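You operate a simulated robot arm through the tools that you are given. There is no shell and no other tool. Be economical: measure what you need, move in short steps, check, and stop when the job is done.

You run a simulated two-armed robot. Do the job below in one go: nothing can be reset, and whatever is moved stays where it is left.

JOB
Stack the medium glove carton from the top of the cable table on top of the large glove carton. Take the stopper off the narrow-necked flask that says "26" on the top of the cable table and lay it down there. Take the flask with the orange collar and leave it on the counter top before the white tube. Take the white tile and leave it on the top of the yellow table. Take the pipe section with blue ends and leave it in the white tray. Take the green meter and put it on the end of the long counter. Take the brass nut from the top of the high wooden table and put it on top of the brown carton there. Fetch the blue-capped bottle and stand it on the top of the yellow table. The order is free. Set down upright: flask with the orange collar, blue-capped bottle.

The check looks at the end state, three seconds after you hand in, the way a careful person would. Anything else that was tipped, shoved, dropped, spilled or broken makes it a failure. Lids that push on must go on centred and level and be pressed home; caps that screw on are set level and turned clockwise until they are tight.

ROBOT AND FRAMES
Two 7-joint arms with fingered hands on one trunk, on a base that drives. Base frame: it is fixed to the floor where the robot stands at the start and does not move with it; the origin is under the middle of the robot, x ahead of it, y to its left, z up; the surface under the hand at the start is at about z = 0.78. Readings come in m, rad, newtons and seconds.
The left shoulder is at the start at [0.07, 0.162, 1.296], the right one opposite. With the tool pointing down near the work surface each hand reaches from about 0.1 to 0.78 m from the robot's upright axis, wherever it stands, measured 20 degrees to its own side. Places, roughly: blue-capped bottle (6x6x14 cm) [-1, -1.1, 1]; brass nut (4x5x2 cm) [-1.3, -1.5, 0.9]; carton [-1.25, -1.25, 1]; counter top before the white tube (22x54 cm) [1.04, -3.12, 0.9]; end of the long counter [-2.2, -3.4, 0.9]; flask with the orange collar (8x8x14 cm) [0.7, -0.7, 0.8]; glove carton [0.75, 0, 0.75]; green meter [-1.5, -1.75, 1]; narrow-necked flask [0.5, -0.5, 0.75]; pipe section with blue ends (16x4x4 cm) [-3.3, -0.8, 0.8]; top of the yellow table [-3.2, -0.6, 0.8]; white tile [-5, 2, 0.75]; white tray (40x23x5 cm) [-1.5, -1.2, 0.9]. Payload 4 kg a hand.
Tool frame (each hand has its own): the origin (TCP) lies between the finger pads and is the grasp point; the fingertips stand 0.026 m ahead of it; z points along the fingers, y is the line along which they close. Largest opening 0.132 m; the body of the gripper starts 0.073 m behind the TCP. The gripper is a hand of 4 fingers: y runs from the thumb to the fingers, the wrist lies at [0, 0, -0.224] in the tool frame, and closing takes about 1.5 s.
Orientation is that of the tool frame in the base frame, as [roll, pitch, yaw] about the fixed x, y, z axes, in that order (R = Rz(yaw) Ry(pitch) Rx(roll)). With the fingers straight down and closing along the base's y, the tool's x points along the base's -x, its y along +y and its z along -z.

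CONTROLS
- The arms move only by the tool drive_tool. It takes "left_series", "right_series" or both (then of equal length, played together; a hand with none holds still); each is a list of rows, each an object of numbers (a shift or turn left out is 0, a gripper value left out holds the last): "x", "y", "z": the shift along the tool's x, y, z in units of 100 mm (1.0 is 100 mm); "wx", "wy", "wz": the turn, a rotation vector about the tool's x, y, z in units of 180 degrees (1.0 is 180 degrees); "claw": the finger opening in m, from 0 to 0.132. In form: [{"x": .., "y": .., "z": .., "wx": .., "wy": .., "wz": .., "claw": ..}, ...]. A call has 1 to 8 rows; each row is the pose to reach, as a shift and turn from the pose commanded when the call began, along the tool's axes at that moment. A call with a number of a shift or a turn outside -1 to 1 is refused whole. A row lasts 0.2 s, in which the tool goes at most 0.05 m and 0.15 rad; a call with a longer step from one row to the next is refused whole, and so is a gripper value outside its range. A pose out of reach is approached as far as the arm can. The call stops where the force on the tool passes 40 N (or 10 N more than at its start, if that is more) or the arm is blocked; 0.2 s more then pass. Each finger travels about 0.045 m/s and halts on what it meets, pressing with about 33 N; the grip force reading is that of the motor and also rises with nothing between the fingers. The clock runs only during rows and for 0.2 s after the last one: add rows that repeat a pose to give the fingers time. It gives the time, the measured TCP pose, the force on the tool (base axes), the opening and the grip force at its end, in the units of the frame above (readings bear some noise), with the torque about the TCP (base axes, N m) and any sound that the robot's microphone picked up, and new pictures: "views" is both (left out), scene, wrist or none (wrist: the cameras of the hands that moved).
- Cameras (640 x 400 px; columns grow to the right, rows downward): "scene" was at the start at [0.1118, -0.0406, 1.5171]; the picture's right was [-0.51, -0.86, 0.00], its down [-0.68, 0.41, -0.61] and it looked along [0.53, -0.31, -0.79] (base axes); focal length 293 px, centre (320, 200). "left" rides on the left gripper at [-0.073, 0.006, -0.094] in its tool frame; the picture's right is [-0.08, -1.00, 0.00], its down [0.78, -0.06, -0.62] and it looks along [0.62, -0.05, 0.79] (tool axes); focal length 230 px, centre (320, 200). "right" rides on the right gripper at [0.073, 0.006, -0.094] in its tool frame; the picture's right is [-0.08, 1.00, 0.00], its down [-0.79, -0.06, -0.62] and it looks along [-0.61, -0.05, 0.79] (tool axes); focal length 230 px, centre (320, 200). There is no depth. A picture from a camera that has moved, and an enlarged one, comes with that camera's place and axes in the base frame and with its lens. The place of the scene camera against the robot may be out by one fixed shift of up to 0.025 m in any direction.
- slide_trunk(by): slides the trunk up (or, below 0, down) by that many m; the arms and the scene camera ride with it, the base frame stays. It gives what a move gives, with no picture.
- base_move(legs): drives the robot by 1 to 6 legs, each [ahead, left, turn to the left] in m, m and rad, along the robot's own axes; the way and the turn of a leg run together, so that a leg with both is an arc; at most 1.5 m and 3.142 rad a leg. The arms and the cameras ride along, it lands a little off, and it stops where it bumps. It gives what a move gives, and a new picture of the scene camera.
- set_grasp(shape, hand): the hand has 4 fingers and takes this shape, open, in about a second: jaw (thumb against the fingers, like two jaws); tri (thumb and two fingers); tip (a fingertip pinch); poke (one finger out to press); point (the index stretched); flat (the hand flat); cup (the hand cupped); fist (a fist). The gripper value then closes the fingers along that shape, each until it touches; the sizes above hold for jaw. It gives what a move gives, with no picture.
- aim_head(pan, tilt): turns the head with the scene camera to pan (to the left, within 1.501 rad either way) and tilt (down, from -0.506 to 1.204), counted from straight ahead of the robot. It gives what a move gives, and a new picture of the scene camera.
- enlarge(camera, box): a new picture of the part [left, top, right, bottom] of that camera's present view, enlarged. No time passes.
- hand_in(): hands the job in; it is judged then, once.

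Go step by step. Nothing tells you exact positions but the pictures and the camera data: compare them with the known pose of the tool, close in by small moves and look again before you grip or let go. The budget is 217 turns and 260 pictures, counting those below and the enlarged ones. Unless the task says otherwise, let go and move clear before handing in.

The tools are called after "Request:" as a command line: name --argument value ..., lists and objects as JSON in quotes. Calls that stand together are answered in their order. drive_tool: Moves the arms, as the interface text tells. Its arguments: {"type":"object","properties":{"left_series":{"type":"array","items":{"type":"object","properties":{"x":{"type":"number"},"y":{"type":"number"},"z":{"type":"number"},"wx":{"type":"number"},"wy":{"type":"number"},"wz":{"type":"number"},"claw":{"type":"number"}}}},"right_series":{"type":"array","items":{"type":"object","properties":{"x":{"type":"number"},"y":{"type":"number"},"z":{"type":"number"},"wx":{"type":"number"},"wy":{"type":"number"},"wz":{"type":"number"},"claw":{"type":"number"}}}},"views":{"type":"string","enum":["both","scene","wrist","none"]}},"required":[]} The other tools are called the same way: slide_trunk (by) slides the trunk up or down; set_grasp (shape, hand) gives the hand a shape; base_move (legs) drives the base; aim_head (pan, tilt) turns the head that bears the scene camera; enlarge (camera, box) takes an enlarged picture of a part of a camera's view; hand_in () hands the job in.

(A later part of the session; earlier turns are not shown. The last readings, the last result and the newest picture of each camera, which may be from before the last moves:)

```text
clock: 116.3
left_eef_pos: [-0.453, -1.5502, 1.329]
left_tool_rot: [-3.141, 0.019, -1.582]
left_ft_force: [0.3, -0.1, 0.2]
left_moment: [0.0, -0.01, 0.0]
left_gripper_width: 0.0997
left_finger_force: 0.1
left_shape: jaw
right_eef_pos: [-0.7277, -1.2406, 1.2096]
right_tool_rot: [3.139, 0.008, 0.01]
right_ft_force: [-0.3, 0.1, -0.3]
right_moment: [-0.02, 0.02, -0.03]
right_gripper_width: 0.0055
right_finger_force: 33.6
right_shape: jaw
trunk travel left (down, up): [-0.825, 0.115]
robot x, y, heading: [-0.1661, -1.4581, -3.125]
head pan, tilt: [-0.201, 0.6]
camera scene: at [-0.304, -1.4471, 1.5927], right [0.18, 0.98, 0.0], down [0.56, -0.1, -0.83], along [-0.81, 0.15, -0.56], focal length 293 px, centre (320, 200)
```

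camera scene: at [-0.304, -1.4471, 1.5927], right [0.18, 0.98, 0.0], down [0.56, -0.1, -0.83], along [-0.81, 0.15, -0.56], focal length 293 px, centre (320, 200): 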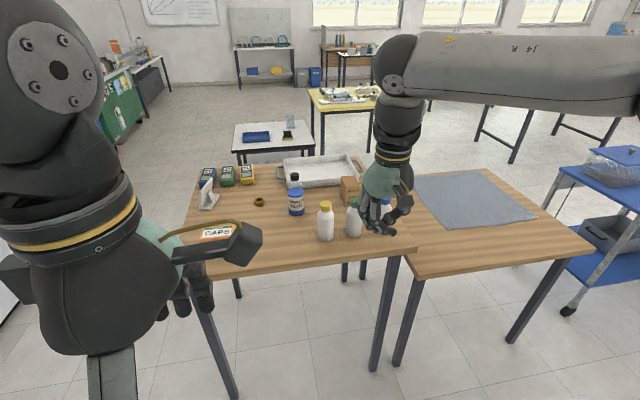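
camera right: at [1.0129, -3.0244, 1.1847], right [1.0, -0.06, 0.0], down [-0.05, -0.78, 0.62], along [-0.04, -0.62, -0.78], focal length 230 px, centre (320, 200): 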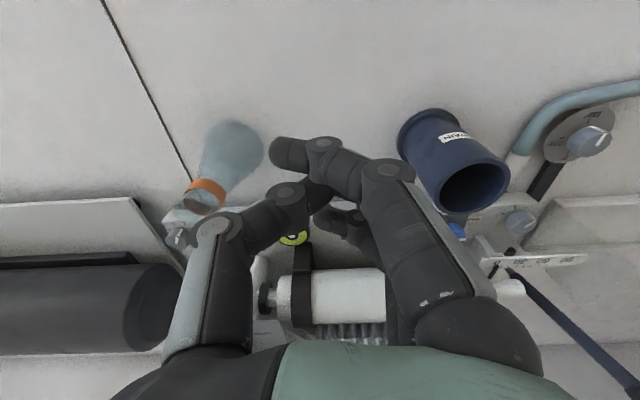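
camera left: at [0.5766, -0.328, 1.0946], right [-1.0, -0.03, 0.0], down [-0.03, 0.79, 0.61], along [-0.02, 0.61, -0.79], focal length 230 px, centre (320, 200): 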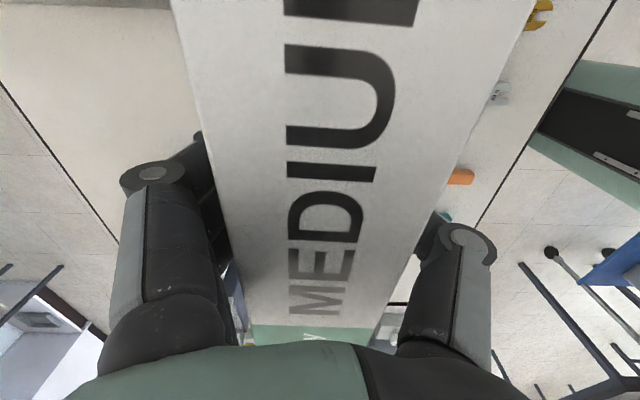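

There's the small brown carton at about [-1.25, -1.15], behind the bottles; the nut is at [-1.35, -1.50]. I drive ahead so that the base goes between the table legs, with the hands high.

Request:
base_move --legs '[[0.45, -0.02, 0]]'

Request:
aim_head --pan 0.0 --tilt 0.9

Request:
enlarge --camera "right" --box '[0, 0, 640, 400]'

```text
clock: 119.0
left_eef_pos: [-0.9006, -1.5368, 1.3296]
left_tool_rot: [3.141, 0.019, -1.585]
left_ft_force: [-0.2, 0.5, -1.2]
left_moment: [0.01, 0.03, 0.04]
left_gripper_width: 0.0997
left_finger_force: 0.1
left_shape: jaw
right_eef_pos: [-1.1757, -1.227, 1.212]
right_tool_rot: [3.139, 0.011, 0.01]
right_ft_force: [1.2, 0.6, 0.0]
right_moment: [-0.01, 0.02, -0.01]
right_gripper_width: 0.0052
right_finger_force: 33.5
right_shape: jaw
trunk travel left (down, up): [-0.825, 0.115]
robot x, y, heading: [-0.6121, -1.4486, -3.124]
head pan, tilt: [-0.201, 0.6]
camera scene: at [-0.7509, -1.434, 1.5929], right [0.19, 0.98, 0.0], down [0.55, -0.1, -0.83], along [-0.81, 0.15, -0.56], focal length 293 px, centre (320, 200)
```

scene: 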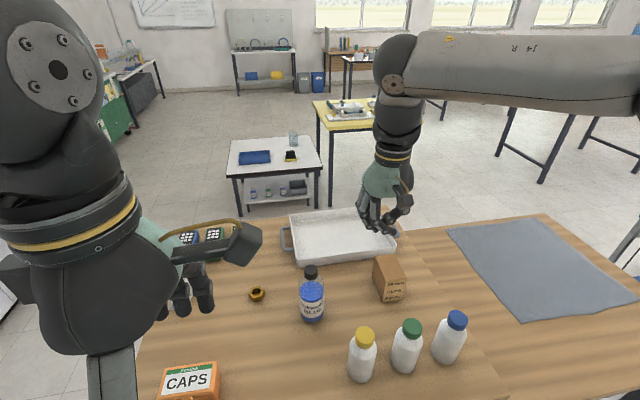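

```text
clock: 119.8
left_eef_pos: [-0.9017, -1.5376, 1.3288]
left_tool_rot: [-3.141, 0.02, -1.584]
left_ft_force: [-1.1, 0.4, 0.1]
left_moment: [0.0, -0.03, -0.03]
left_gripper_width: 0.0996
left_finger_force: 0.0
left_shape: jaw
right_eef_pos: [-1.1758, -1.2259, 1.2112]
right_tool_rot: [3.14, 0.008, 0.008]
right_ft_force: [-0.1, 0.4, 0.5]
right_moment: [0.02, -0.04, -0.02]
right_gripper_width: 0.0054
right_finger_force: 33.1
right_shape: jaw
trunk travel left (down, up): [-0.825, 0.115]
robot x, y, heading: [-0.6144, -1.4449, -3.126]
head pan, tilt: [0.0, 0.901]
camera scene: at [-0.7424, -1.4514, 1.5679], right [-0.01, 1.0, 0.0], down [0.78, 0.01, -0.62], along [-0.62, -0.01, -0.78], focal length 293 px, centre (320, 200)
```

scene: 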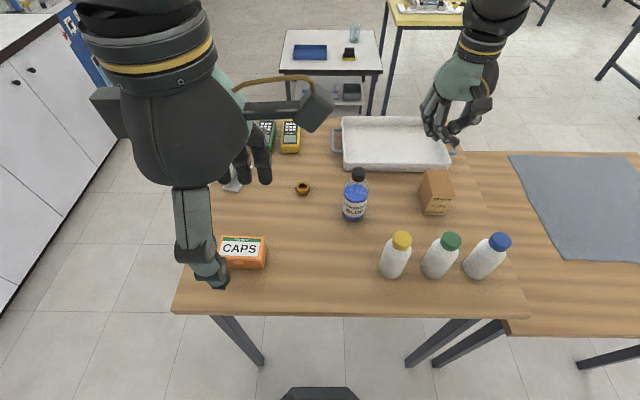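

```text
1.00 times, centred on (320, 200) of right (not enlarged: the box is as wide or as high as the picture)
camera zoom: at [-1.1026, -1.233, 1.3041], right [-0.07, -1.0, 0.0], down [-0.78, 0.05, 0.62], along [-0.62, 0.04, -0.78], focal length 230 px, centre (320, 200)
```

zoom: 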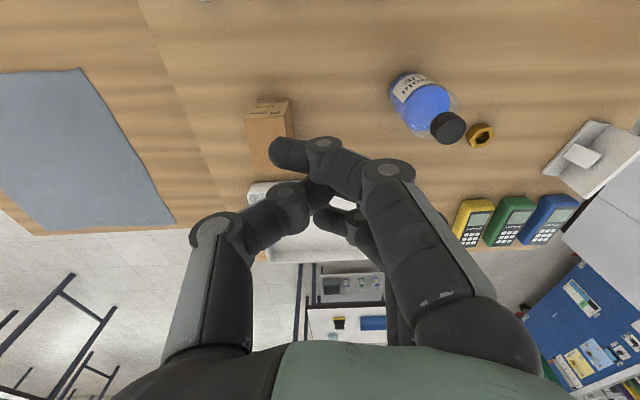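

The nut is at about [-1.287, -1.511]; for the right hand I shift the base 0.22 m left first.

Request:
base_move --legs '[[0.0, 0.23, 0]]'

Request:
drive_tool --right_series '[{"x": -0.2, "y": 0.15, "claw": 0.03}, {"x": -0.4, "y": 0.3, "claw": 0.05}, {"x": -0.6, "y": 0.5, "claw": 0.07}, {"x": -0.8, "y": 0.6, "claw": 0.08}, {"x": -0.8, "y": 0.6, "claw": 0.08}, {"x": -0.8, "y": 0.6, "claw": 0.08}]'

```text
clock: 121.5
left_eef_pos: [-0.8991, -1.7592, 1.3289]
left_tool_rot: [-3.141, 0.016, -1.592]
left_ft_force: [-0.1, -0.7, 0.3]
left_moment: [-0.05, 0.01, -0.02]
left_gripper_width: 0.0997
left_finger_force: 0.0
left_shape: jaw
right_eef_pos: [-1.1728, -1.4477, 1.2101]
right_tool_rot: [3.138, 0.008, 0.001]
right_ft_force: [0.0, 1.1, -0.1]
right_moment: [0.0, 0.02, 0.0]
right_gripper_width: 0.0052
right_finger_force: 33.1
right_shape: jaw
trunk travel left (down, up): [-0.825, 0.115]
robot x, y, heading: [-0.6103, -1.6733, -3.133]
head pan, tilt: [0.0, 0.901]
camera scene: at [-0.7391, -1.6746, 1.5679], right [-0.01, 1.0, 0.0], down [0.78, 0.0, -0.62], along [-0.62, -0.01, -0.78], focal length 293 px, centre (320, 200)
```

scene: 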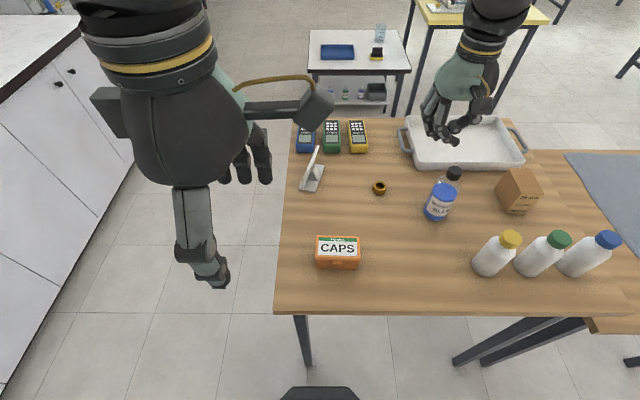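

```text
clock: 122.9
left_eef_pos: [-0.8992, -1.7628, 1.3281]
left_tool_rot: [3.139, 0.018, -1.593]
left_ft_force: [-1.0, 0.6, 0.3]
left_moment: [0.03, 0.02, 0.02]
left_gripper_width: 0.0997
left_finger_force: 0.1
left_shape: jaw
right_eef_pos: [-1.1795, -1.4613, 1.1873]
right_tool_rot: [3.137, 0.013, 0.001]
right_ft_force: [-0.9, -0.6, -0.8]
right_moment: [0.01, 0.01, 0.0]
right_gripper_width: 0.0795
right_finger_force: 0.0
right_shape: jaw
right hand out of reach, approached as far as the arm can: row 1, 2, 3, 4, 5, 6
trunk travel left (down, up): [-0.825, 0.115]
robot x, y, heading: [-0.6086, -1.6787, -3.129]
head pan, tilt: [0.0, 0.901]
camera scene: at [-0.739, -1.679, 1.5679], right [-0.01, 1.0, 0.0], down [0.78, 0.01, -0.62], along [-0.62, 0.0, -0.78], focal length 293 px, centre (320, 200)
camera right: at [-1.1042, -1.4673, 1.2805], right [-0.08, -1.0, 0.01], down [-0.78, 0.06, 0.63], along [-0.62, 0.04, -0.78], focal length 230 px, centre (320, 200)
```

scene: 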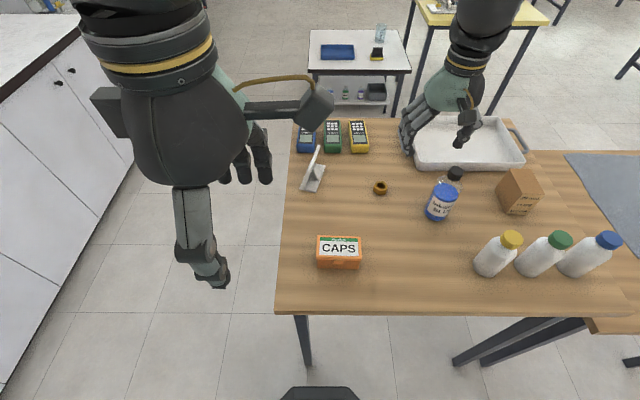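
right: 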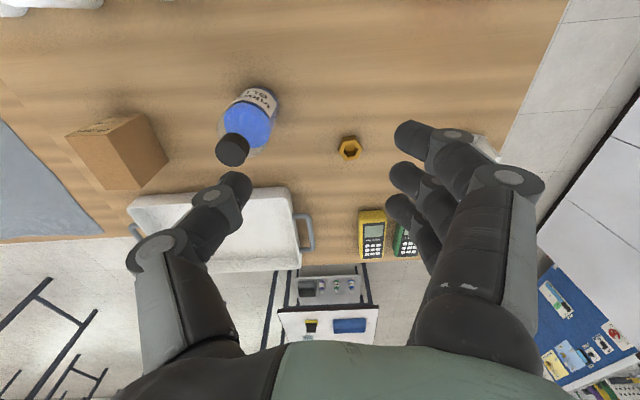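

Reach is better with the shoulder high above the work. I raise the trunk fully and then lower the hand as I go forward.

Request:
slide_trunk --by 0.11

Request:
drive_tool --right_series '[{"z": 0.3}, {"z": 0.6}, {"z": 0.9}, {"z": 1.0, "x": -0.1}, {"z": 1.0, "x": -0.3}, {"z": 1.0, "x": -0.5, "y": 0.2}, {"z": 1.0, "x": -0.8, "y": 0.4}, {"z": 1.0, "x": -1.0, "y": 0.5}]'

```text
clock: 124.3
left_eef_pos: [-0.9, -1.7633, 1.4376]
left_tool_rot: [3.141, 0.019, -1.591]
left_ft_force: [1.2, -0.2, -0.3]
left_moment: [0.05, 0.01, 0.02]
left_gripper_width: 0.0997
left_finger_force: 0.0
left_shape: jaw
right_eef_pos: [-1.1788, -1.461, 1.2966]
right_tool_rot: [3.139, 0.012, 0.002]
right_ft_force: [0.3, -0.5, 0.3]
right_moment: [-0.01, 0.01, -0.01]
right_gripper_width: 0.0793
right_finger_force: 0.1
right_shape: jaw
trunk travel left (down, up): [-0.935, 0.005]
robot x, y, heading: [-0.6146, -1.6767, -3.139]
head pan, tilt: [0.0, 0.901]
```

```text
clock: 126.2
left_eef_pos: [-0.8989, -1.7627, 1.4398]
left_tool_rot: [3.141, 0.019, -1.592]
left_ft_force: [-0.3, -0.1, 1.1]
left_moment: [0.01, 0.01, -0.03]
left_gripper_width: 0.0996
left_finger_force: 0.1
left_shape: jaw
right_eef_pos: [-1.1973, -1.4504, 1.2084]
right_tool_rot: [3.136, 0.015, 0.002]
right_ft_force: [0.3, -0.1, -0.8]
right_moment: [0.01, -0.02, -0.02]
right_gripper_width: 0.0797
right_finger_force: 0.1
right_shape: jaw
right hand out of reach, approached as far as the arm can: row 4, 5, 6, 7, 8
trunk travel left (down, up): [-0.935, 0.005]
robot x, y, heading: [-0.6094, -1.6808, -3.136]
head pan, tilt: [0.0, 0.901]
camera scene: at [-0.739, -1.6783, 1.6779], right [-0.01, 1.0, 0.0], down [0.78, 0.01, -0.62], along [-0.62, 0.0, -0.78], focal length 293 px, centre (320, 200)
camera right: at [-1.1227, -1.4553, 1.3022], right [-0.08, -1.0, 0.01], down [-0.78, 0.06, 0.63], along [-0.63, 0.04, -0.78], focal length 230 px, centre (320, 200)
```

scene: 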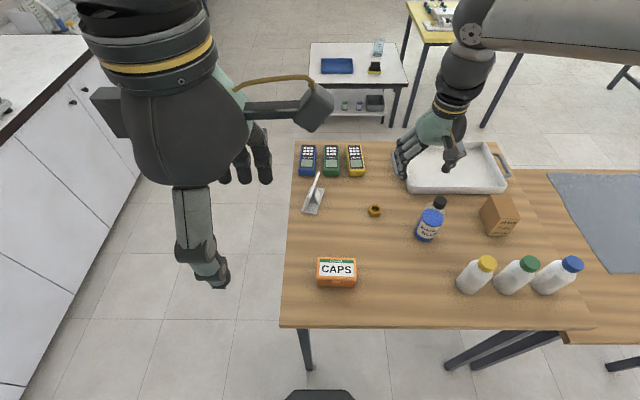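
right: 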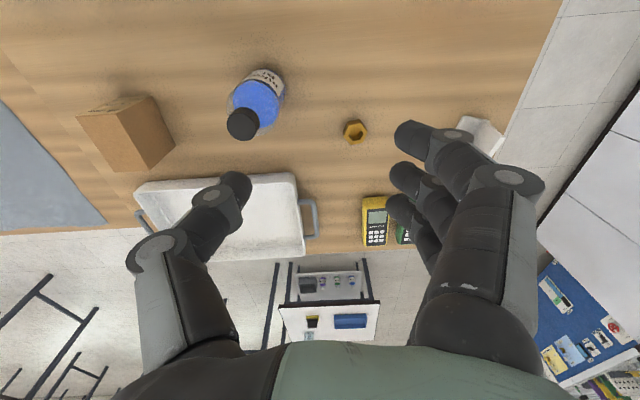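

Request:
drive_tool --right_series '[{"y": 0.2}, {"y": 0.4}, {"y": 0.6}, {"y": 0.6, "z": 0.3}, {"y": 0.6, "z": 0.6}, {"y": 0.6, "z": 0.9}, {"y": 0.6, "z": 0.9, "x": -0.4}, {"y": 0.6, "z": 0.9, "x": -0.8}]'

```text
clock: 128.0
left_eef_pos: [-0.8997, -1.7625, 1.4387]
left_tool_rot: [3.14, 0.019, -1.591]
left_ft_force: [0.0, -0.7, -0.6]
left_moment: [0.0, 0.02, -0.01]
left_gripper_width: 0.0996
left_finger_force: 0.0
left_shape: jaw
right_eef_pos: [-1.1811, -1.4456, 1.1556]
right_tool_rot: [3.134, 0.013, 0.002]
right_ft_force: [0.0, 0.2, -0.1]
right_moment: [0.01, -0.04, 0.01]
right_gripper_width: 0.0795
right_finger_force: 0.1
right_shape: jaw
right hand out of reach, approached as far as the arm can: row 1, 2, 3, 4, 5, 6, 7, 8
trunk travel left (down, up): [-0.935, 0.005]
robot x, y, heading: [-0.6113, -1.6787, -3.135]
head pan, tilt: [0.0, 0.901]
camera scene: at [-0.7397, -1.678, 1.6778], right [-0.01, 1.0, 0.0], down [0.78, 0.01, -0.62], along [-0.62, -0.01, -0.78], focal length 293 px, centre (320, 200)
camera right: at [-1.1064, -1.452, 1.2491], right [-0.07, -1.0, 0.01], down [-0.78, 0.06, 0.63], along [-0.63, 0.04, -0.78], focal length 230 px, centre (320, 200)
```

scene: 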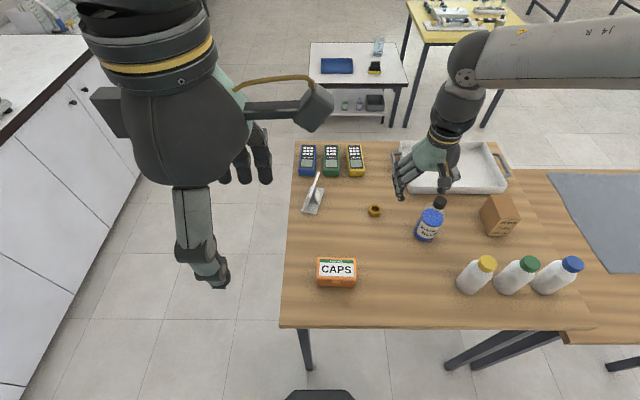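
right: 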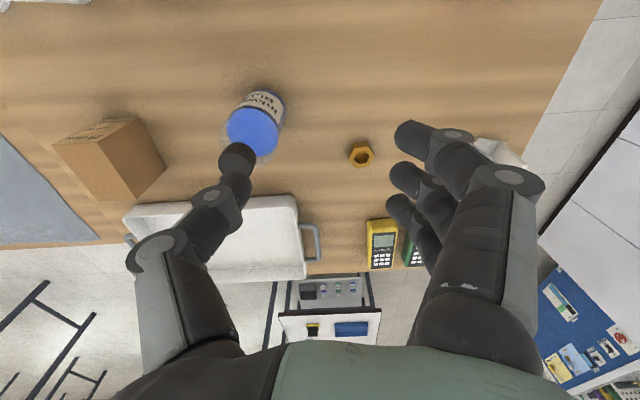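

The right wrist resists going inward in this orientation. I raise the hand and try a quarter turn, as worked for the left.

Request:
drive_tool --right_series '[{"z": -0.3}, {"z": -0.6}, {"z": -0.6, "wz": 0.04}, {"z": -0.6, "wz": 0.085}, {"z": -0.6, "wz": 0.13}, {"z": -0.6, "wz": 0.175}, {"z": -0.6, "wz": 0.22}, {"z": -0.6, "wz": 0.265}]' --views "none"

Request:
drive_tool --right_series '[{"wz": 0.045}, {"wz": 0.09}, {"wz": 0.135}, {"wz": 0.18}, {"wz": 0.22}, {"wz": 0.22}]' --views "none"

```text
clock: 129.8
left_eef_pos: [-0.8997, -1.7634, 1.4392]
left_tool_rot: [3.141, 0.018, -1.592]
left_ft_force: [-0.5, -0.7, 0.1]
left_moment: [0.02, -0.03, 0.01]
left_gripper_width: 0.0999
left_finger_force: 0.1
left_shape: jaw
right_eef_pos: [-1.1823, -1.4485, 1.2203]
right_tool_rot: [3.129, 0.007, -0.834]
right_ft_force: [0.1, 0.2, 0.2]
right_moment: [0.02, 0.0, 0.0]
right_gripper_width: 0.0795
right_finger_force: 0.1
right_shape: jaw
trunk travel left (down, up): [-0.935, 0.005]
robot x, y, heading: [-0.6108, -1.6739, -3.133]
head pan, tilt: [0.0, 0.901]
```

```text
clock: 131.2
left_eef_pos: [-0.8985, -1.7626, 1.4387]
left_tool_rot: [3.141, 0.018, -1.593]
left_ft_force: [-0.3, -0.4, 1.3]
left_moment: [0.0, 0.0, 0.02]
left_gripper_width: 0.0997
left_finger_force: 0.2
left_shape: jaw
right_eef_pos: [-1.1825, -1.4486, 1.219]
right_tool_rot: [3.13, -0.003, -1.523]
right_ft_force: [0.3, 0.8, 0.3]
right_moment: [0.01, 0.0, -0.03]
right_gripper_width: 0.0795
right_finger_force: 0.0
right_shape: jaw
trunk travel left (down, up): [-0.935, 0.005]
robot x, y, heading: [-0.6111, -1.6776, -3.138]
head pan, tilt: [0.0, 0.901]
```

Request:
drive_tool --right_series '[{"x": 0.2, "y": 0.2}, {"x": 0.4, "y": 0.4}, {"x": 0.58, "y": 0.6}, {"x": 0.58, "y": 0.8}, {"x": 0.58, "y": 1.0}, {"x": 0.58, "y": 1.0, "z": 0.3}, {"x": 0.58, "y": 1.0, "z": 0.6}, {"x": 0.58, "y": 1.0, "z": 0.9}]'

```text
clock: 132.9
left_eef_pos: [-0.8995, -1.7625, 1.4386]
left_tool_rot: [-3.14, 0.019, -1.593]
left_ft_force: [-0.3, 1.2, 0.6]
left_moment: [-0.03, 0.0, 0.03]
left_gripper_width: 0.0998
left_finger_force: 0.0
left_shape: jaw
right_eef_pos: [-1.1948, -1.4396, 1.1707]
right_tool_rot: [3.124, -0.008, -1.521]
right_ft_force: [0.3, 0.2, -0.5]
right_moment: [-0.01, 0.02, 0.01]
right_gripper_width: 0.0797
right_finger_force: 0.1
right_shape: jaw
right hand out of reach, approached as far as the arm can: row 1, 2, 3, 4, 5, 6, 7, 8
trunk travel left (down, up): [-0.935, 0.005]
robot x, y, heading: [-0.6081, -1.6724, -3.135]
head pan, tilt: [0.0, 0.901]
camera scene: at [-0.7395, -1.678, 1.6779], right [-0.01, 1.0, 0.0], down [0.78, 0.01, -0.62], along [-0.62, -0.01, -0.78], focal length 293 px, centre (320, 200)
camera right: at [-1.195, -1.5129, 1.2655], right [-1.0, 0.03, 0.02], down [0.03, 0.79, 0.61], along [0.0, 0.61, -0.79], focal length 230 px, centre (320, 200)
```

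scene: 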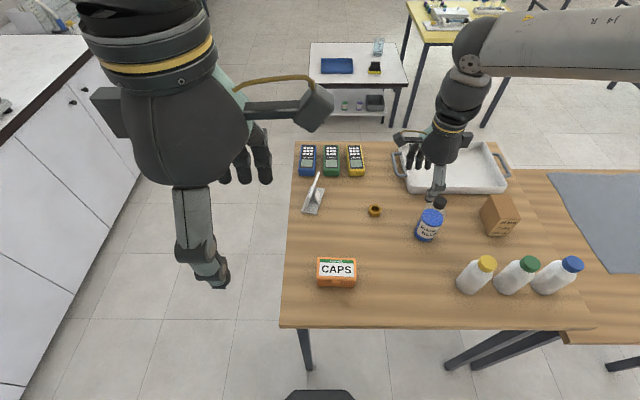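
right: 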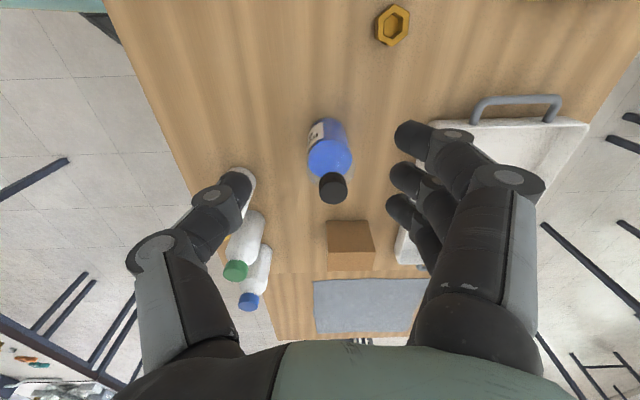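

The right shoulder is the limit, so I'll use the left arm for the nut: drive right 0.26 m, then forward between the legs.

Request:
base_move --legs '[[0.0, -0.26, 0], [0.12, 0, 0]]'

Request:
drive_tool --left_series '[{"z": 0.3}, {"z": 0.6, "y": 0.2}, {"z": 0.9, "y": 0.4}, {"z": 1.0, "y": 0.7}, {"z": 1.0, "y": 1.0}, {"z": 1.0, "y": 1.0}]' --views "none"

Request:
drive_tool --left_series '[{"z": 0.3}, {"z": 0.6, "y": 0.2}, {"z": 0.9, "y": 0.4}, {"z": 1.0, "y": 0.7}, {"z": 1.0, "y": 0.7}]'

```text
clock: 135.6
left_eef_pos: [-1.0151, -1.5138, 1.4406]
left_tool_rot: [3.137, 0.019, -1.586]
left_ft_force: [-0.3, 0.1, 0.8]
left_moment: [0.0, 0.02, -0.03]
left_gripper_width: 0.0996
left_finger_force: 0.2
left_shape: jaw
right_eef_pos: [-1.3117, -1.1917, 1.173]
right_tool_rot: [3.12, -0.009, -1.518]
right_ft_force: [-0.2, 0.2, 0.2]
right_moment: [0.0, 0.06, 0.01]
right_gripper_width: 0.0797
right_finger_force: 0.1
right_shape: jaw
trunk travel left (down, up): [-0.935, 0.005]
robot x, y, heading: [-0.7324, -1.427, -3.127]
head pan, tilt: [0.0, 0.901]
camera scene: at [-0.8538, -1.4276, 1.6785], right [-0.01, 1.0, 0.0], down [0.78, 0.01, -0.62], along [-0.62, -0.01, -0.78], focal length 293 px, centre (320, 200)
```

scene: 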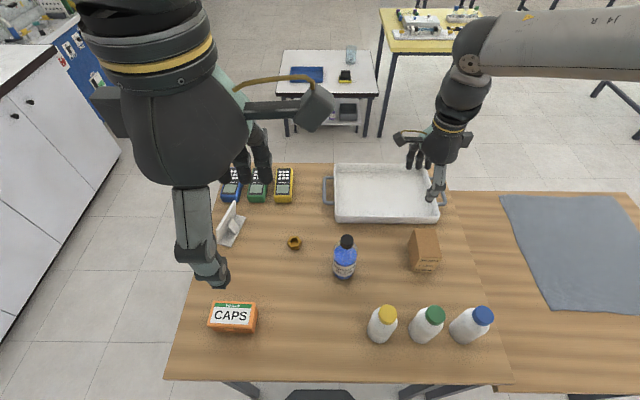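

```text
clock: 137.0
left_eef_pos: [-1.1202, -1.5075, 1.3382]
left_tool_rot: [3.14, 0.018, -1.59]
left_ft_force: [0.0, 0.3, 0.2]
left_moment: [0.05, 0.02, 0.01]
left_gripper_width: 0.0996
left_finger_force: 0.0
left_shape: jaw
right_eef_pos: [-1.3159, -1.192, 1.1707]
right_tool_rot: [3.125, -0.009, -1.516]
right_ft_force: [0.0, 0.7, 0.8]
right_moment: [-0.02, 0.0, 0.02]
right_gripper_width: 0.0794
right_finger_force: 0.0
right_shape: jaw
trunk travel left (down, up): [-0.935, 0.005]
robot x, y, heading: [-0.7325, -1.4286, -3.121]
head pan, tilt: [0.0, 0.901]
```

```text
clock: 138.2
left_eef_pos: [-1.1892, -1.5076, 1.2414]
left_tool_rot: [3.14, 0.019, -1.587]
left_ft_force: [-0.4, 0.0, 0.2]
left_moment: [-0.02, -0.01, 0.01]
left_gripper_width: 0.0996
left_finger_force: 0.0
left_shape: jaw
right_eef_pos: [-1.3174, -1.1917, 1.1702]
right_tool_rot: [3.125, -0.008, -1.515]
right_ft_force: [-0.6, 0.6, -0.2]
right_moment: [-0.03, -0.01, -0.02]
right_gripper_width: 0.0794
right_finger_force: 0.1
right_shape: jaw
trunk travel left (down, up): [-0.935, 0.005]
robot x, y, heading: [-0.7335, -1.4265, -3.125]
head pan, tilt: [0.0, 0.901]
camera scene: at [-0.8606, -1.4292, 1.6779], right [-0.01, 1.0, 0.0], down [0.78, 0.01, -0.62], along [-0.62, -0.01, -0.78], focal length 293 px, centre (320, 200)
camera left: at [-1.1934, -1.4351, 1.3371], right [1.0, 0.06, 0.0], down [0.05, -0.8, 0.6], along [0.04, -0.6, -0.8], focal length 230 px, centre (320, 200)
```

scene: 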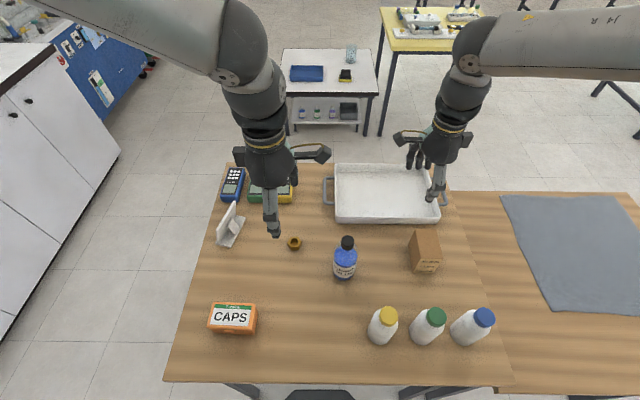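
left: 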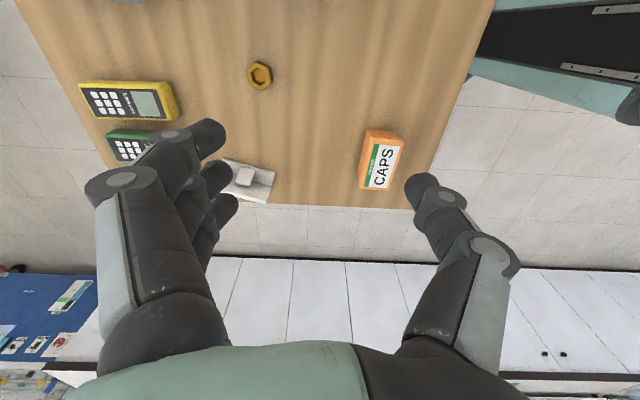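

The nut is right below the path. I move over it and down.

Request:
drive_tool --left_series '[{"y": 0.3, "z": 0.2}, {"y": 0.6, "z": 0.4}, {"y": 0.8, "z": 0.6}, {"y": 0.98, "z": 0.8}, {"y": 0.98, "z": 1.0}, {"y": 0.98, "z": 1.0}]' --views "none"

Request:
drive_tool --left_series '[{"z": 0.3}, {"z": 0.6}, {"z": 0.9}, {"z": 1.0}, {"z": 1.0}]'

```text
clock: 139.6
left_eef_pos: [-1.2538, -1.4736, 1.1501]
left_tool_rot: [3.136, 0.019, -1.583]
left_ft_force: [0.0, -1.0, 0.5]
left_moment: [-0.01, 0.02, 0.0]
left_gripper_width: 0.0997
left_finger_force: 0.0
left_shape: jaw
left hand out of reach, approached as far as the arm can: row 2, 3, 4, 5, 6
right_eef_pos: [-1.3169, -1.1913, 1.171]
right_tool_rot: [3.125, -0.009, -1.517]
right_ft_force: [-0.5, -0.3, 0.0]
right_moment: [-0.03, 0.0, -0.01]
right_gripper_width: 0.0795
right_finger_force: 0.0
right_shape: jaw
trunk travel left (down, up): [-0.935, 0.005]
robot x, y, heading: [-0.7298, -1.4251, -3.131]
head pan, tilt: [0.0, 0.901]
```

```text
clock: 140.8
left_eef_pos: [-1.2409, -1.4555, 1.0559]
left_tool_rot: [3.141, 0.016, -1.584]
left_ft_force: [-1.5, -0.5, 0.3]
left_moment: [0.01, -0.01, 0.0]
left_gripper_width: 0.0996
left_finger_force: 0.1
left_shape: jaw
left hand out of reach, approached as far as the arm can: row 1, 2, 3, 4, 5
right_eef_pos: [-1.317, -1.1907, 1.1721]
right_tool_rot: [3.125, -0.007, -1.518]
right_ft_force: [-0.6, 0.1, -0.4]
right_moment: [-0.02, -0.01, 0.0]
right_gripper_width: 0.0795
right_finger_force: 0.1
right_shape: jaw
trunk travel left (down, up): [-0.935, 0.005]
robot x, y, heading: [-0.7313, -1.4247, -3.131]
head pan, tilt: [0.0, 0.901]
camera scene: at [-0.8605, -1.4286, 1.6779], right [-0.01, 1.0, 0.0], down [0.78, 0.01, -0.62], along [-0.62, -0.01, -0.78], focal length 293 px, centre (320, 200)
camera left: at [-1.2449, -1.3821, 1.1532], right [1.0, 0.07, 0.0], down [0.05, -0.8, 0.6], along [0.04, -0.6, -0.8], focal length 230 px, centre (320, 200)
```

scene: 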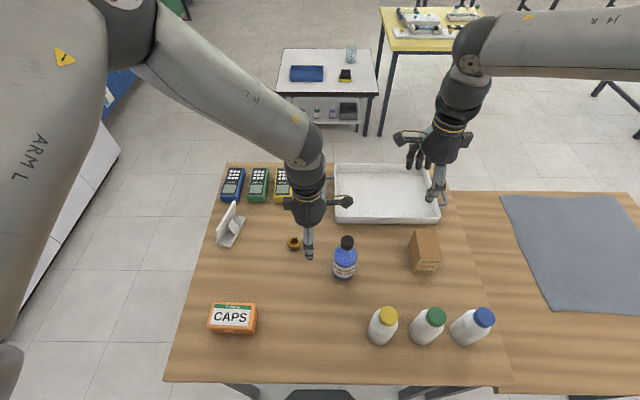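
left: 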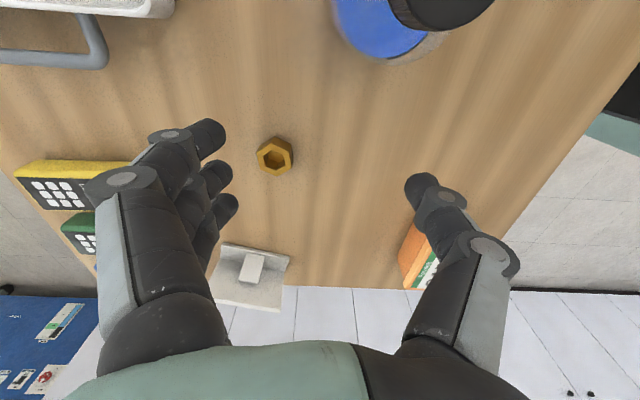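

The arm strays inward near the ink bottle, so I raise it, shift the base right for a better angle, then bring the hand back over the nut.

Request:
drive_tool --left_series '[{"z": -0.3}, {"z": -0.6}, {"z": -0.9}, {"z": -1.0}]' --views "none"

Request:
drive_tool --left_series '[{"z": -0.2, "x": 0.2}, {"z": -0.5, "x": 0.5}, {"z": -0.5, "x": 0.9}]' --views "none"

Request:
base_move --legs '[[0.02, -0.15, 0]]'

```text
clock: 141.8
left_eef_pos: [-1.2425, -1.4555, 1.1567]
left_tool_rot: [3.141, 0.021, -1.588]
left_ft_force: [-0.2, -0.6, 0.3]
left_moment: [0.01, 0.04, 0.02]
left_gripper_width: 0.0998
left_finger_force: 0.2
left_shape: jaw
right_eef_pos: [-1.3176, -1.1924, 1.1711]
right_tool_rot: [3.124, -0.009, -1.517]
right_ft_force: [0.8, 0.4, 0.4]
right_moment: [-0.02, -0.01, -0.02]
right_gripper_width: 0.0794
right_finger_force: 0.0
right_shape: jaw
trunk travel left (down, up): [-0.935, 0.005]
robot x, y, heading: [-0.7319, -1.4247, -3.134]
head pan, tilt: [0.0, 0.901]
```

```text
clock: 142.6
left_eef_pos: [-1.2199, -1.5102, 1.207]
left_tool_rot: [3.138, 0.016, -1.581]
left_ft_force: [0.2, 0.4, -0.7]
left_moment: [-0.02, 0.02, -0.01]
left_gripper_width: 0.0999
left_finger_force: 0.0
left_shape: jaw
left hand out of reach, approached as far as the arm can: row 2, 3
right_eef_pos: [-1.316, -1.1915, 1.1707]
right_tool_rot: [3.124, -0.008, -1.517]
right_ft_force: [-0.3, -0.1, 0.0]
right_moment: [0.05, 0.0, -0.02]
right_gripper_width: 0.0794
right_finger_force: 0.0
right_shape: jaw
trunk travel left (down, up): [-0.935, 0.005]
robot x, y, heading: [-0.7305, -1.4264, -3.126]
head pan, tilt: [0.0, 0.901]
```

```text
clock: 144.0
left_eef_pos: [-1.2442, -1.3643, 1.2084]
left_tool_rot: [3.14, 0.02, -1.58]
left_ft_force: [-0.4, -0.1, 0.5]
left_moment: [0.02, 0.02, 0.02]
left_gripper_width: 0.0996
left_finger_force: 0.1
left_shape: jaw
right_eef_pos: [-1.3391, -1.0457, 1.1717]
right_tool_rot: [3.124, -0.003, -1.515]
right_ft_force: [-0.5, 0.9, 0.4]
right_moment: [0.0, -0.02, -0.01]
right_gripper_width: 0.0795
right_finger_force: 0.0
right_shape: jaw
trunk travel left (down, up): [-0.935, 0.005]
robot x, y, heading: [-0.7523, -1.274, -3.131]
head pan, tilt: [0.0, 0.901]
camera scene: at [-0.8817, -1.2829, 1.6779], right [-0.01, 1.0, 0.0], down [0.78, 0.01, -0.62], along [-0.62, -0.01, -0.78], focal length 293 px, centre (320, 200)
```

scene: 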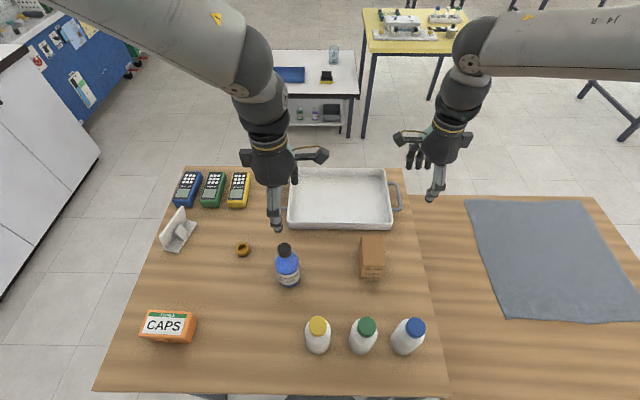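

I turn the left hand back to its standard orientation and move it toward the nut.

Request:
drive_tool --left_series '[{"wz": -0.045, "x": 0.1}, {"wz": -0.09, "x": 0.2}, {"wz": -0.135, "x": 0.3}, {"wz": -0.18, "x": 0.4}, {"wz": -0.225, "x": 0.5}, {"wz": -0.27, "x": 0.6}, {"wz": -0.315, "x": 0.7}, {"wz": -0.36, "x": 0.8}]' --views "none"

Request:
drive_tool --left_series '[{"wz": -0.045}, {"wz": -0.09}, {"wz": -0.135}, {"wz": -0.135}]' --views "wrist"

```text
clock: 145.8
left_eef_pos: [-1.2442, -1.4414, 1.2058]
left_tool_rot: [-3.126, 0.011, -0.449]
left_ft_force: [-0.5, -0.3, 1.0]
left_moment: [0.02, -0.01, 0.04]
left_gripper_width: 0.0997
left_finger_force: 0.0
left_shape: jaw
right_eef_pos: [-1.3399, -1.0434, 1.1713]
right_tool_rot: [3.124, -0.007, -1.515]
right_ft_force: [-1.0, -0.2, 0.5]
right_moment: [-0.02, 0.0, -0.01]
right_gripper_width: 0.0794
right_finger_force: 0.0
right_shape: jaw
trunk travel left (down, up): [-0.935, 0.005]
robot x, y, heading: [-0.7536, -1.2756, -3.122]
head pan, tilt: [0.0, 0.901]
```

```text
clock: 146.8
left_eef_pos: [-1.2439, -1.4401, 1.2064]
left_tool_rot: [-3.124, 0.002, -0.025]
left_ft_force: [-0.2, 0.4, 0.5]
left_moment: [0.0, -0.01, 0.01]
left_gripper_width: 0.0998
left_finger_force: 0.0
left_shape: jaw
right_eef_pos: [-1.3391, -1.042, 1.1698]
right_tool_rot: [3.125, -0.01, -1.516]
right_ft_force: [-0.6, 0.4, -0.2]
right_moment: [-0.02, 0.02, 0.01]
right_gripper_width: 0.0793
right_finger_force: 0.0
right_shape: jaw
trunk travel left (down, up): [-0.935, 0.005]
robot x, y, heading: [-0.7507, -1.277, -3.13]
head pan, tilt: [0.0, 0.901]
camera left: at [-1.3167, -1.4449, 1.3016], right [-0.05, 1.0, 0.02], down [0.79, 0.03, 0.62], along [0.61, 0.05, -0.79], focal length 230 px, centre (320, 200)
```

left: 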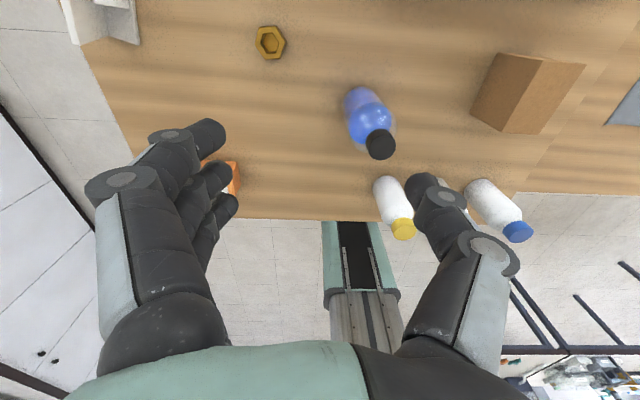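

Request:
drive_tool --left_series '[{"x": -0.15, "y": 0.25}, {"x": -0.3, "y": 0.5}, {"x": -0.44, "y": 0.67}, {"x": -0.44, "y": 0.67, "z": 0.3}, {"x": -0.44, "y": 0.67, "z": 0.6}, {"x": -0.44, "y": 0.67, "z": 0.9}, {"x": -0.44, "y": 0.67, "z": 0.9}]'

```text
clock: 148.4
left_eef_pos: [-1.2903, -1.5049, 1.1134]
left_tool_rot: [-3.123, 0.002, -0.026]
left_ft_force: [-0.2, -0.1, 0.1]
left_moment: [0.01, -0.02, 0.02]
left_gripper_width: 0.0999
left_finger_force: 0.0
left_shape: jaw
right_eef_pos: [-1.3385, -1.0435, 1.1705]
right_tool_rot: [3.124, -0.008, -1.515]
right_ft_force: [-0.6, -0.8, -0.1]
right_moment: [-0.02, -0.03, -0.01]
right_gripper_width: 0.0794
right_finger_force: 0.1
right_shape: jaw
trunk travel left (down, up): [-0.935, 0.005]
robot x, y, heading: [-0.7521, -1.2737, -3.129]
head pan, tilt: [0.0, 0.901]
camera scene: at [-0.882, -1.2785, 1.6779], right [-0.01, 1.0, 0.0], down [0.78, 0.01, -0.62], along [-0.62, -0.01, -0.78], focal length 293 px, centre (320, 200)
camera left: at [-1.3625, -1.51, 1.2089], right [-0.05, 1.0, 0.02], down [0.79, 0.03, 0.61], along [0.61, 0.05, -0.79], focal length 230 px, centre (320, 200)
```

scene: 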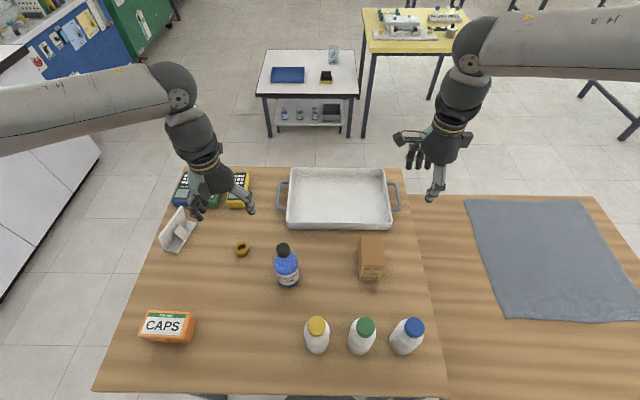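
left: 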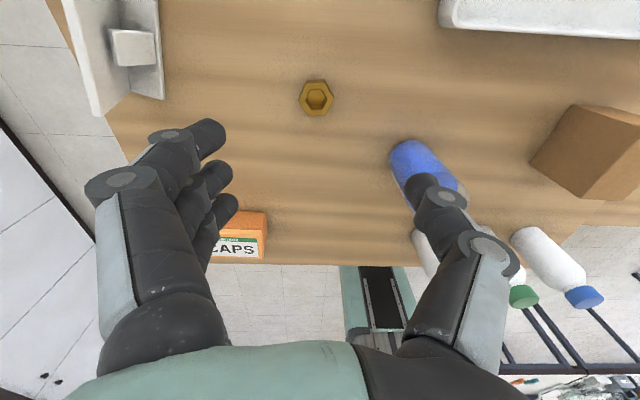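

The hand is straight above the nut. I descend with a narrower opening.

Request:
drive_tool --left_series '[{"z": 0.3, "claw": 0.085}, {"z": 0.6, "claw": 0.075}, {"z": 0.9, "claw": 0.075}, {"z": 1.0, "claw": 0.075}, {"z": 1.0, "claw": 0.075}]' --views "none"

Request:
drive_tool --left_series '[{"z": 0.3}, {"z": 0.6}, {"z": 0.7}, {"z": 0.7}]' --views "wrist"

```text
clock: 149.6
left_eef_pos: [-1.2887, -1.5026, 1.0153]
left_tool_rot: [-3.124, 0.004, -0.026]
left_ft_force: [0.4, 0.7, -0.3]
left_moment: [0.01, 0.02, -0.01]
left_gripper_width: 0.0757
left_finger_force: 0.1
left_shape: jaw
right_eef_pos: [-1.3399, -1.0427, 1.1704]
right_tool_rot: [3.124, -0.008, -1.515]
right_ft_force: [0.3, -0.6, 0.2]
right_moment: [-0.01, 0.01, -0.03]
right_gripper_width: 0.0795
right_finger_force: 0.0
right_shape: jaw
trunk travel left (down, up): [-0.935, 0.005]
robot x, y, heading: [-0.751, -1.2752, -3.128]
head pan, tilt: [0.0, 0.901]
```

```text
clock: 150.6
left_eef_pos: [-1.2905, -1.4998, 0.9457]
left_tool_rot: [-3.124, 0.003, -0.026]
left_ft_force: [-0.4, -1.1, 0.2]
left_moment: [0.0, 0.01, 0.02]
left_gripper_width: 0.076
left_finger_force: 0.1
left_shape: jaw
right_eef_pos: [-1.34, -1.0439, 1.1707]
right_tool_rot: [3.124, -0.01, -1.514]
right_ft_force: [-0.7, 0.0, -0.2]
right_moment: [0.0, 0.0, -0.02]
right_gripper_width: 0.0796
right_finger_force: 0.0
right_shape: jaw
trunk travel left (down, up): [-0.935, 0.005]
robot x, y, heading: [-0.7579, -1.2713, -3.129]
head pan, tilt: [0.0, 0.901]
camera left: at [-1.3615, -1.5041, 1.041], right [-0.05, 1.0, 0.02], down [0.79, 0.03, 0.62], along [0.61, 0.05, -0.79], focal length 230 px, centre (320, 200)
```

left: 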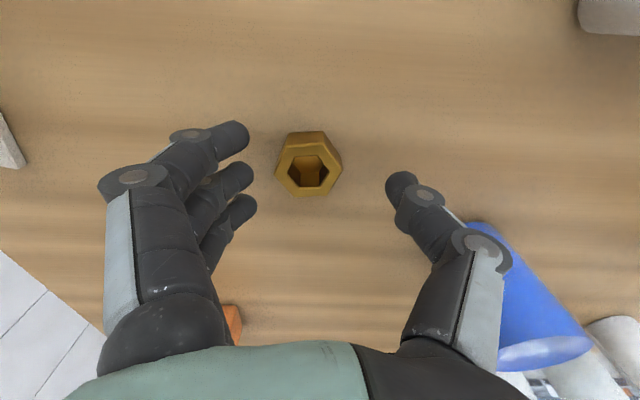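

Request:
drive_tool --left_series '[{"y": 0.05, "z": 0.06}, {"y": 0.05, "z": 0.12}, {"y": 0.05, "z": 0.12}]' --views "none"

Request:
drive_tool --left_series '[{"z": 0.04}, {"z": 0.06}, {"z": 0.06}]' --views "none"

```text
clock: 151.4
left_eef_pos: [-1.2908, -1.5056, 0.9333]
left_tool_rot: [-3.126, 0.001, -0.026]
left_ft_force: [0.0, 1.1, 0.4]
left_moment: [0.02, -0.01, -0.03]
left_gripper_width: 0.0758
left_finger_force: 0.0
left_shape: jaw
right_eef_pos: [-1.3402, -1.042, 1.1707]
right_tool_rot: [3.124, -0.009, -1.515]
right_ft_force: [0.5, -0.1, -0.2]
right_moment: [-0.02, 0.02, 0.02]
right_gripper_width: 0.0796
right_finger_force: 0.0
right_shape: jaw
trunk travel left (down, up): [-0.935, 0.005]
robot x, y, heading: [-0.7541, -1.2751, -3.128]
head pan, tilt: [0.0, 0.901]
```

```text
clock: 152.2
left_eef_pos: [-1.2901, -1.5061, 0.9284]
left_tool_rot: [-3.123, 0.003, -0.028]
left_ft_force: [0.1, -1.3, 6.1]
left_moment: [-0.24, -0.05, -0.01]
left_gripper_width: 0.0756
left_finger_force: 0.0
left_shape: jaw
right_eef_pos: [-1.3398, -1.0426, 1.1719]
right_tool_rot: [3.123, -0.008, -1.515]
right_ft_force: [0.9, -0.5, 0.8]
right_moment: [-0.05, 0.01, 0.0]
right_gripper_width: 0.0796
right_finger_force: 0.2
right_shape: jaw
trunk travel left (down, up): [-0.935, 0.005]
robot x, y, heading: [-0.7547, -1.2746, -3.123]
head pan, tilt: [0.0, 0.901]
```

The fingertips touch the table (top ≈ 0.902). I raise 3 mm and close on the nut.

Request:
drive_tool --left_series '[{"z": -0.03}, {"z": -0.03, "claw": 0.05}, {"z": -0.03, "claw": 0.03}, {"z": -0.03, "claw": 0.02}, {"z": -0.03, "claw": 0.02}, {"z": -0.03, "claw": 0.02}, {"z": -0.03, "claw": 0.02}]' --views "none"

Request:
drive_tool --left_series '[{"z": -0.2}, {"z": -0.5}, {"z": -0.5}]' --views "wrist"

```text
clock: 153.8
left_eef_pos: [-1.2902, -1.505, 0.9315]
left_tool_rot: [-3.124, 0.001, -0.025]
left_ft_force: [-1.4, 0.0, -0.2]
left_moment: [0.01, 0.0, 0.01]
left_gripper_width: 0.0281
left_finger_force: 32.8
left_shape: jaw
right_eef_pos: [-1.3393, -1.0433, 1.1708]
right_tool_rot: [3.125, -0.008, -1.515]
right_ft_force: [0.6, 0.0, 1.0]
right_moment: [0.04, 0.01, -0.03]
right_gripper_width: 0.0796
right_finger_force: 0.0
right_shape: jaw
trunk travel left (down, up): [-0.935, 0.005]
robot x, y, heading: [-0.7534, -1.2742, -3.131]
head pan, tilt: [0.0, 0.901]
```

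```text
clock: 154.6
left_eef_pos: [-1.2883, -1.5098, 0.9818]
left_tool_rot: [-3.124, 0.003, -0.026]
left_ft_force: [-0.3, 0.4, -0.3]
left_moment: [-0.01, -0.03, -0.01]
left_gripper_width: 0.0277
left_finger_force: 33.1
left_shape: jaw
right_eef_pos: [-1.3391, -1.0424, 1.1699]
right_tool_rot: [3.125, -0.011, -1.515]
right_ft_force: [0.6, -0.5, -0.2]
right_moment: [-0.02, -0.01, -0.02]
right_gripper_width: 0.0794
right_finger_force: 0.1
right_shape: jaw
trunk travel left (down, up): [-0.935, 0.005]
robot x, y, heading: [-0.7517, -1.2752, -3.131]
head pan, tilt: [0.0, 0.901]
camera left: at [-1.361, -1.5136, 1.0755], right [-0.05, 1.0, 0.02], down [0.79, 0.03, 0.62], along [0.61, 0.05, -0.79], focal length 230 px, centre (320, 200)
```

left: 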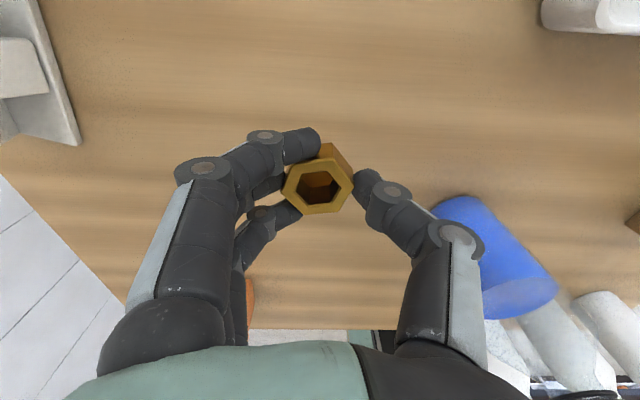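

The nut is held. I raise it and look closely at the brown carton.

Request:
drive_tool --left_series '[{"z": -0.4}, {"z": -0.8}, {"z": -1.0}]' --views "none"

Request:
drive_tool --left_series '[{"z": -0.4}, {"z": -0.8}]' --views "none"

Request:
enlarge --camera "scene" --box '[270, 220, 440, 360]'

```text
clock: 155.4
left_eef_pos: [-1.2875, -1.5106, 1.0785]
left_tool_rot: [-3.124, 0.002, -0.027]
left_ft_force: [0.7, 0.4, -1.2]
left_moment: [-0.01, 0.0, 0.0]
left_gripper_width: 0.0279
left_finger_force: 32.8
left_shape: jaw
right_eef_pos: [-1.3398, -1.0438, 1.1708]
right_tool_rot: [3.123, -0.01, -1.516]
right_ft_force: [0.6, 0.2, 0.6]
right_moment: [0.0, -0.01, -0.02]
right_gripper_width: 0.0795
right_finger_force: 0.0
right_shape: jaw
trunk travel left (down, up): [-0.935, 0.005]
robot x, y, heading: [-0.7538, -1.2728, -3.13]
head pan, tilt: [0.0, 0.901]
```

```text
clock: 156.0
left_eef_pos: [-1.2891, -1.5122, 1.1629]
left_tool_rot: [-3.126, 0.004, -0.027]
left_ft_force: [0.4, -0.4, -1.3]
left_moment: [-0.02, -0.01, -0.01]
left_gripper_width: 0.0276
left_finger_force: 32.8
left_shape: jaw
right_eef_pos: [-1.3386, -1.0423, 1.1712]
right_tool_rot: [3.122, -0.009, -1.514]
right_ft_force: [0.6, 0.2, 0.3]
right_moment: [0.0, 0.04, -0.03]
right_gripper_width: 0.0797
right_finger_force: 0.1
right_shape: jaw
trunk travel left (down, up): [-0.935, 0.005]
robot x, y, heading: [-0.7537, -1.2773, -3.127]
head pan, tilt: [0.0, 0.901]
```

```text
2.86 times, centred on (355, 290) of scene
camera zoom: at [-0.8809, -1.2775, 1.6779], right [-0.01, 1.0, 0.0], down [0.78, 0.01, -0.62], along [-0.62, -0.01, -0.78], focal length 838 px, centre (220, -57)
```

zoom: 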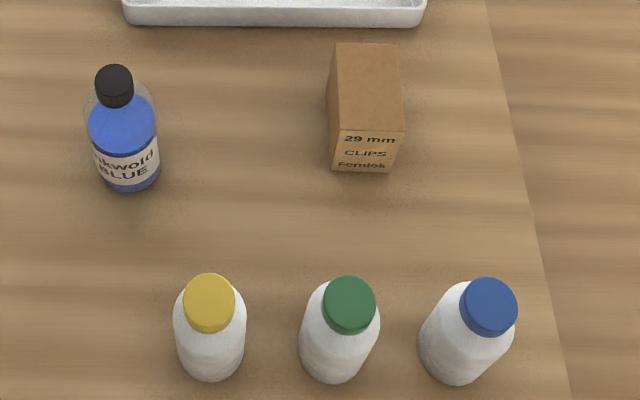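

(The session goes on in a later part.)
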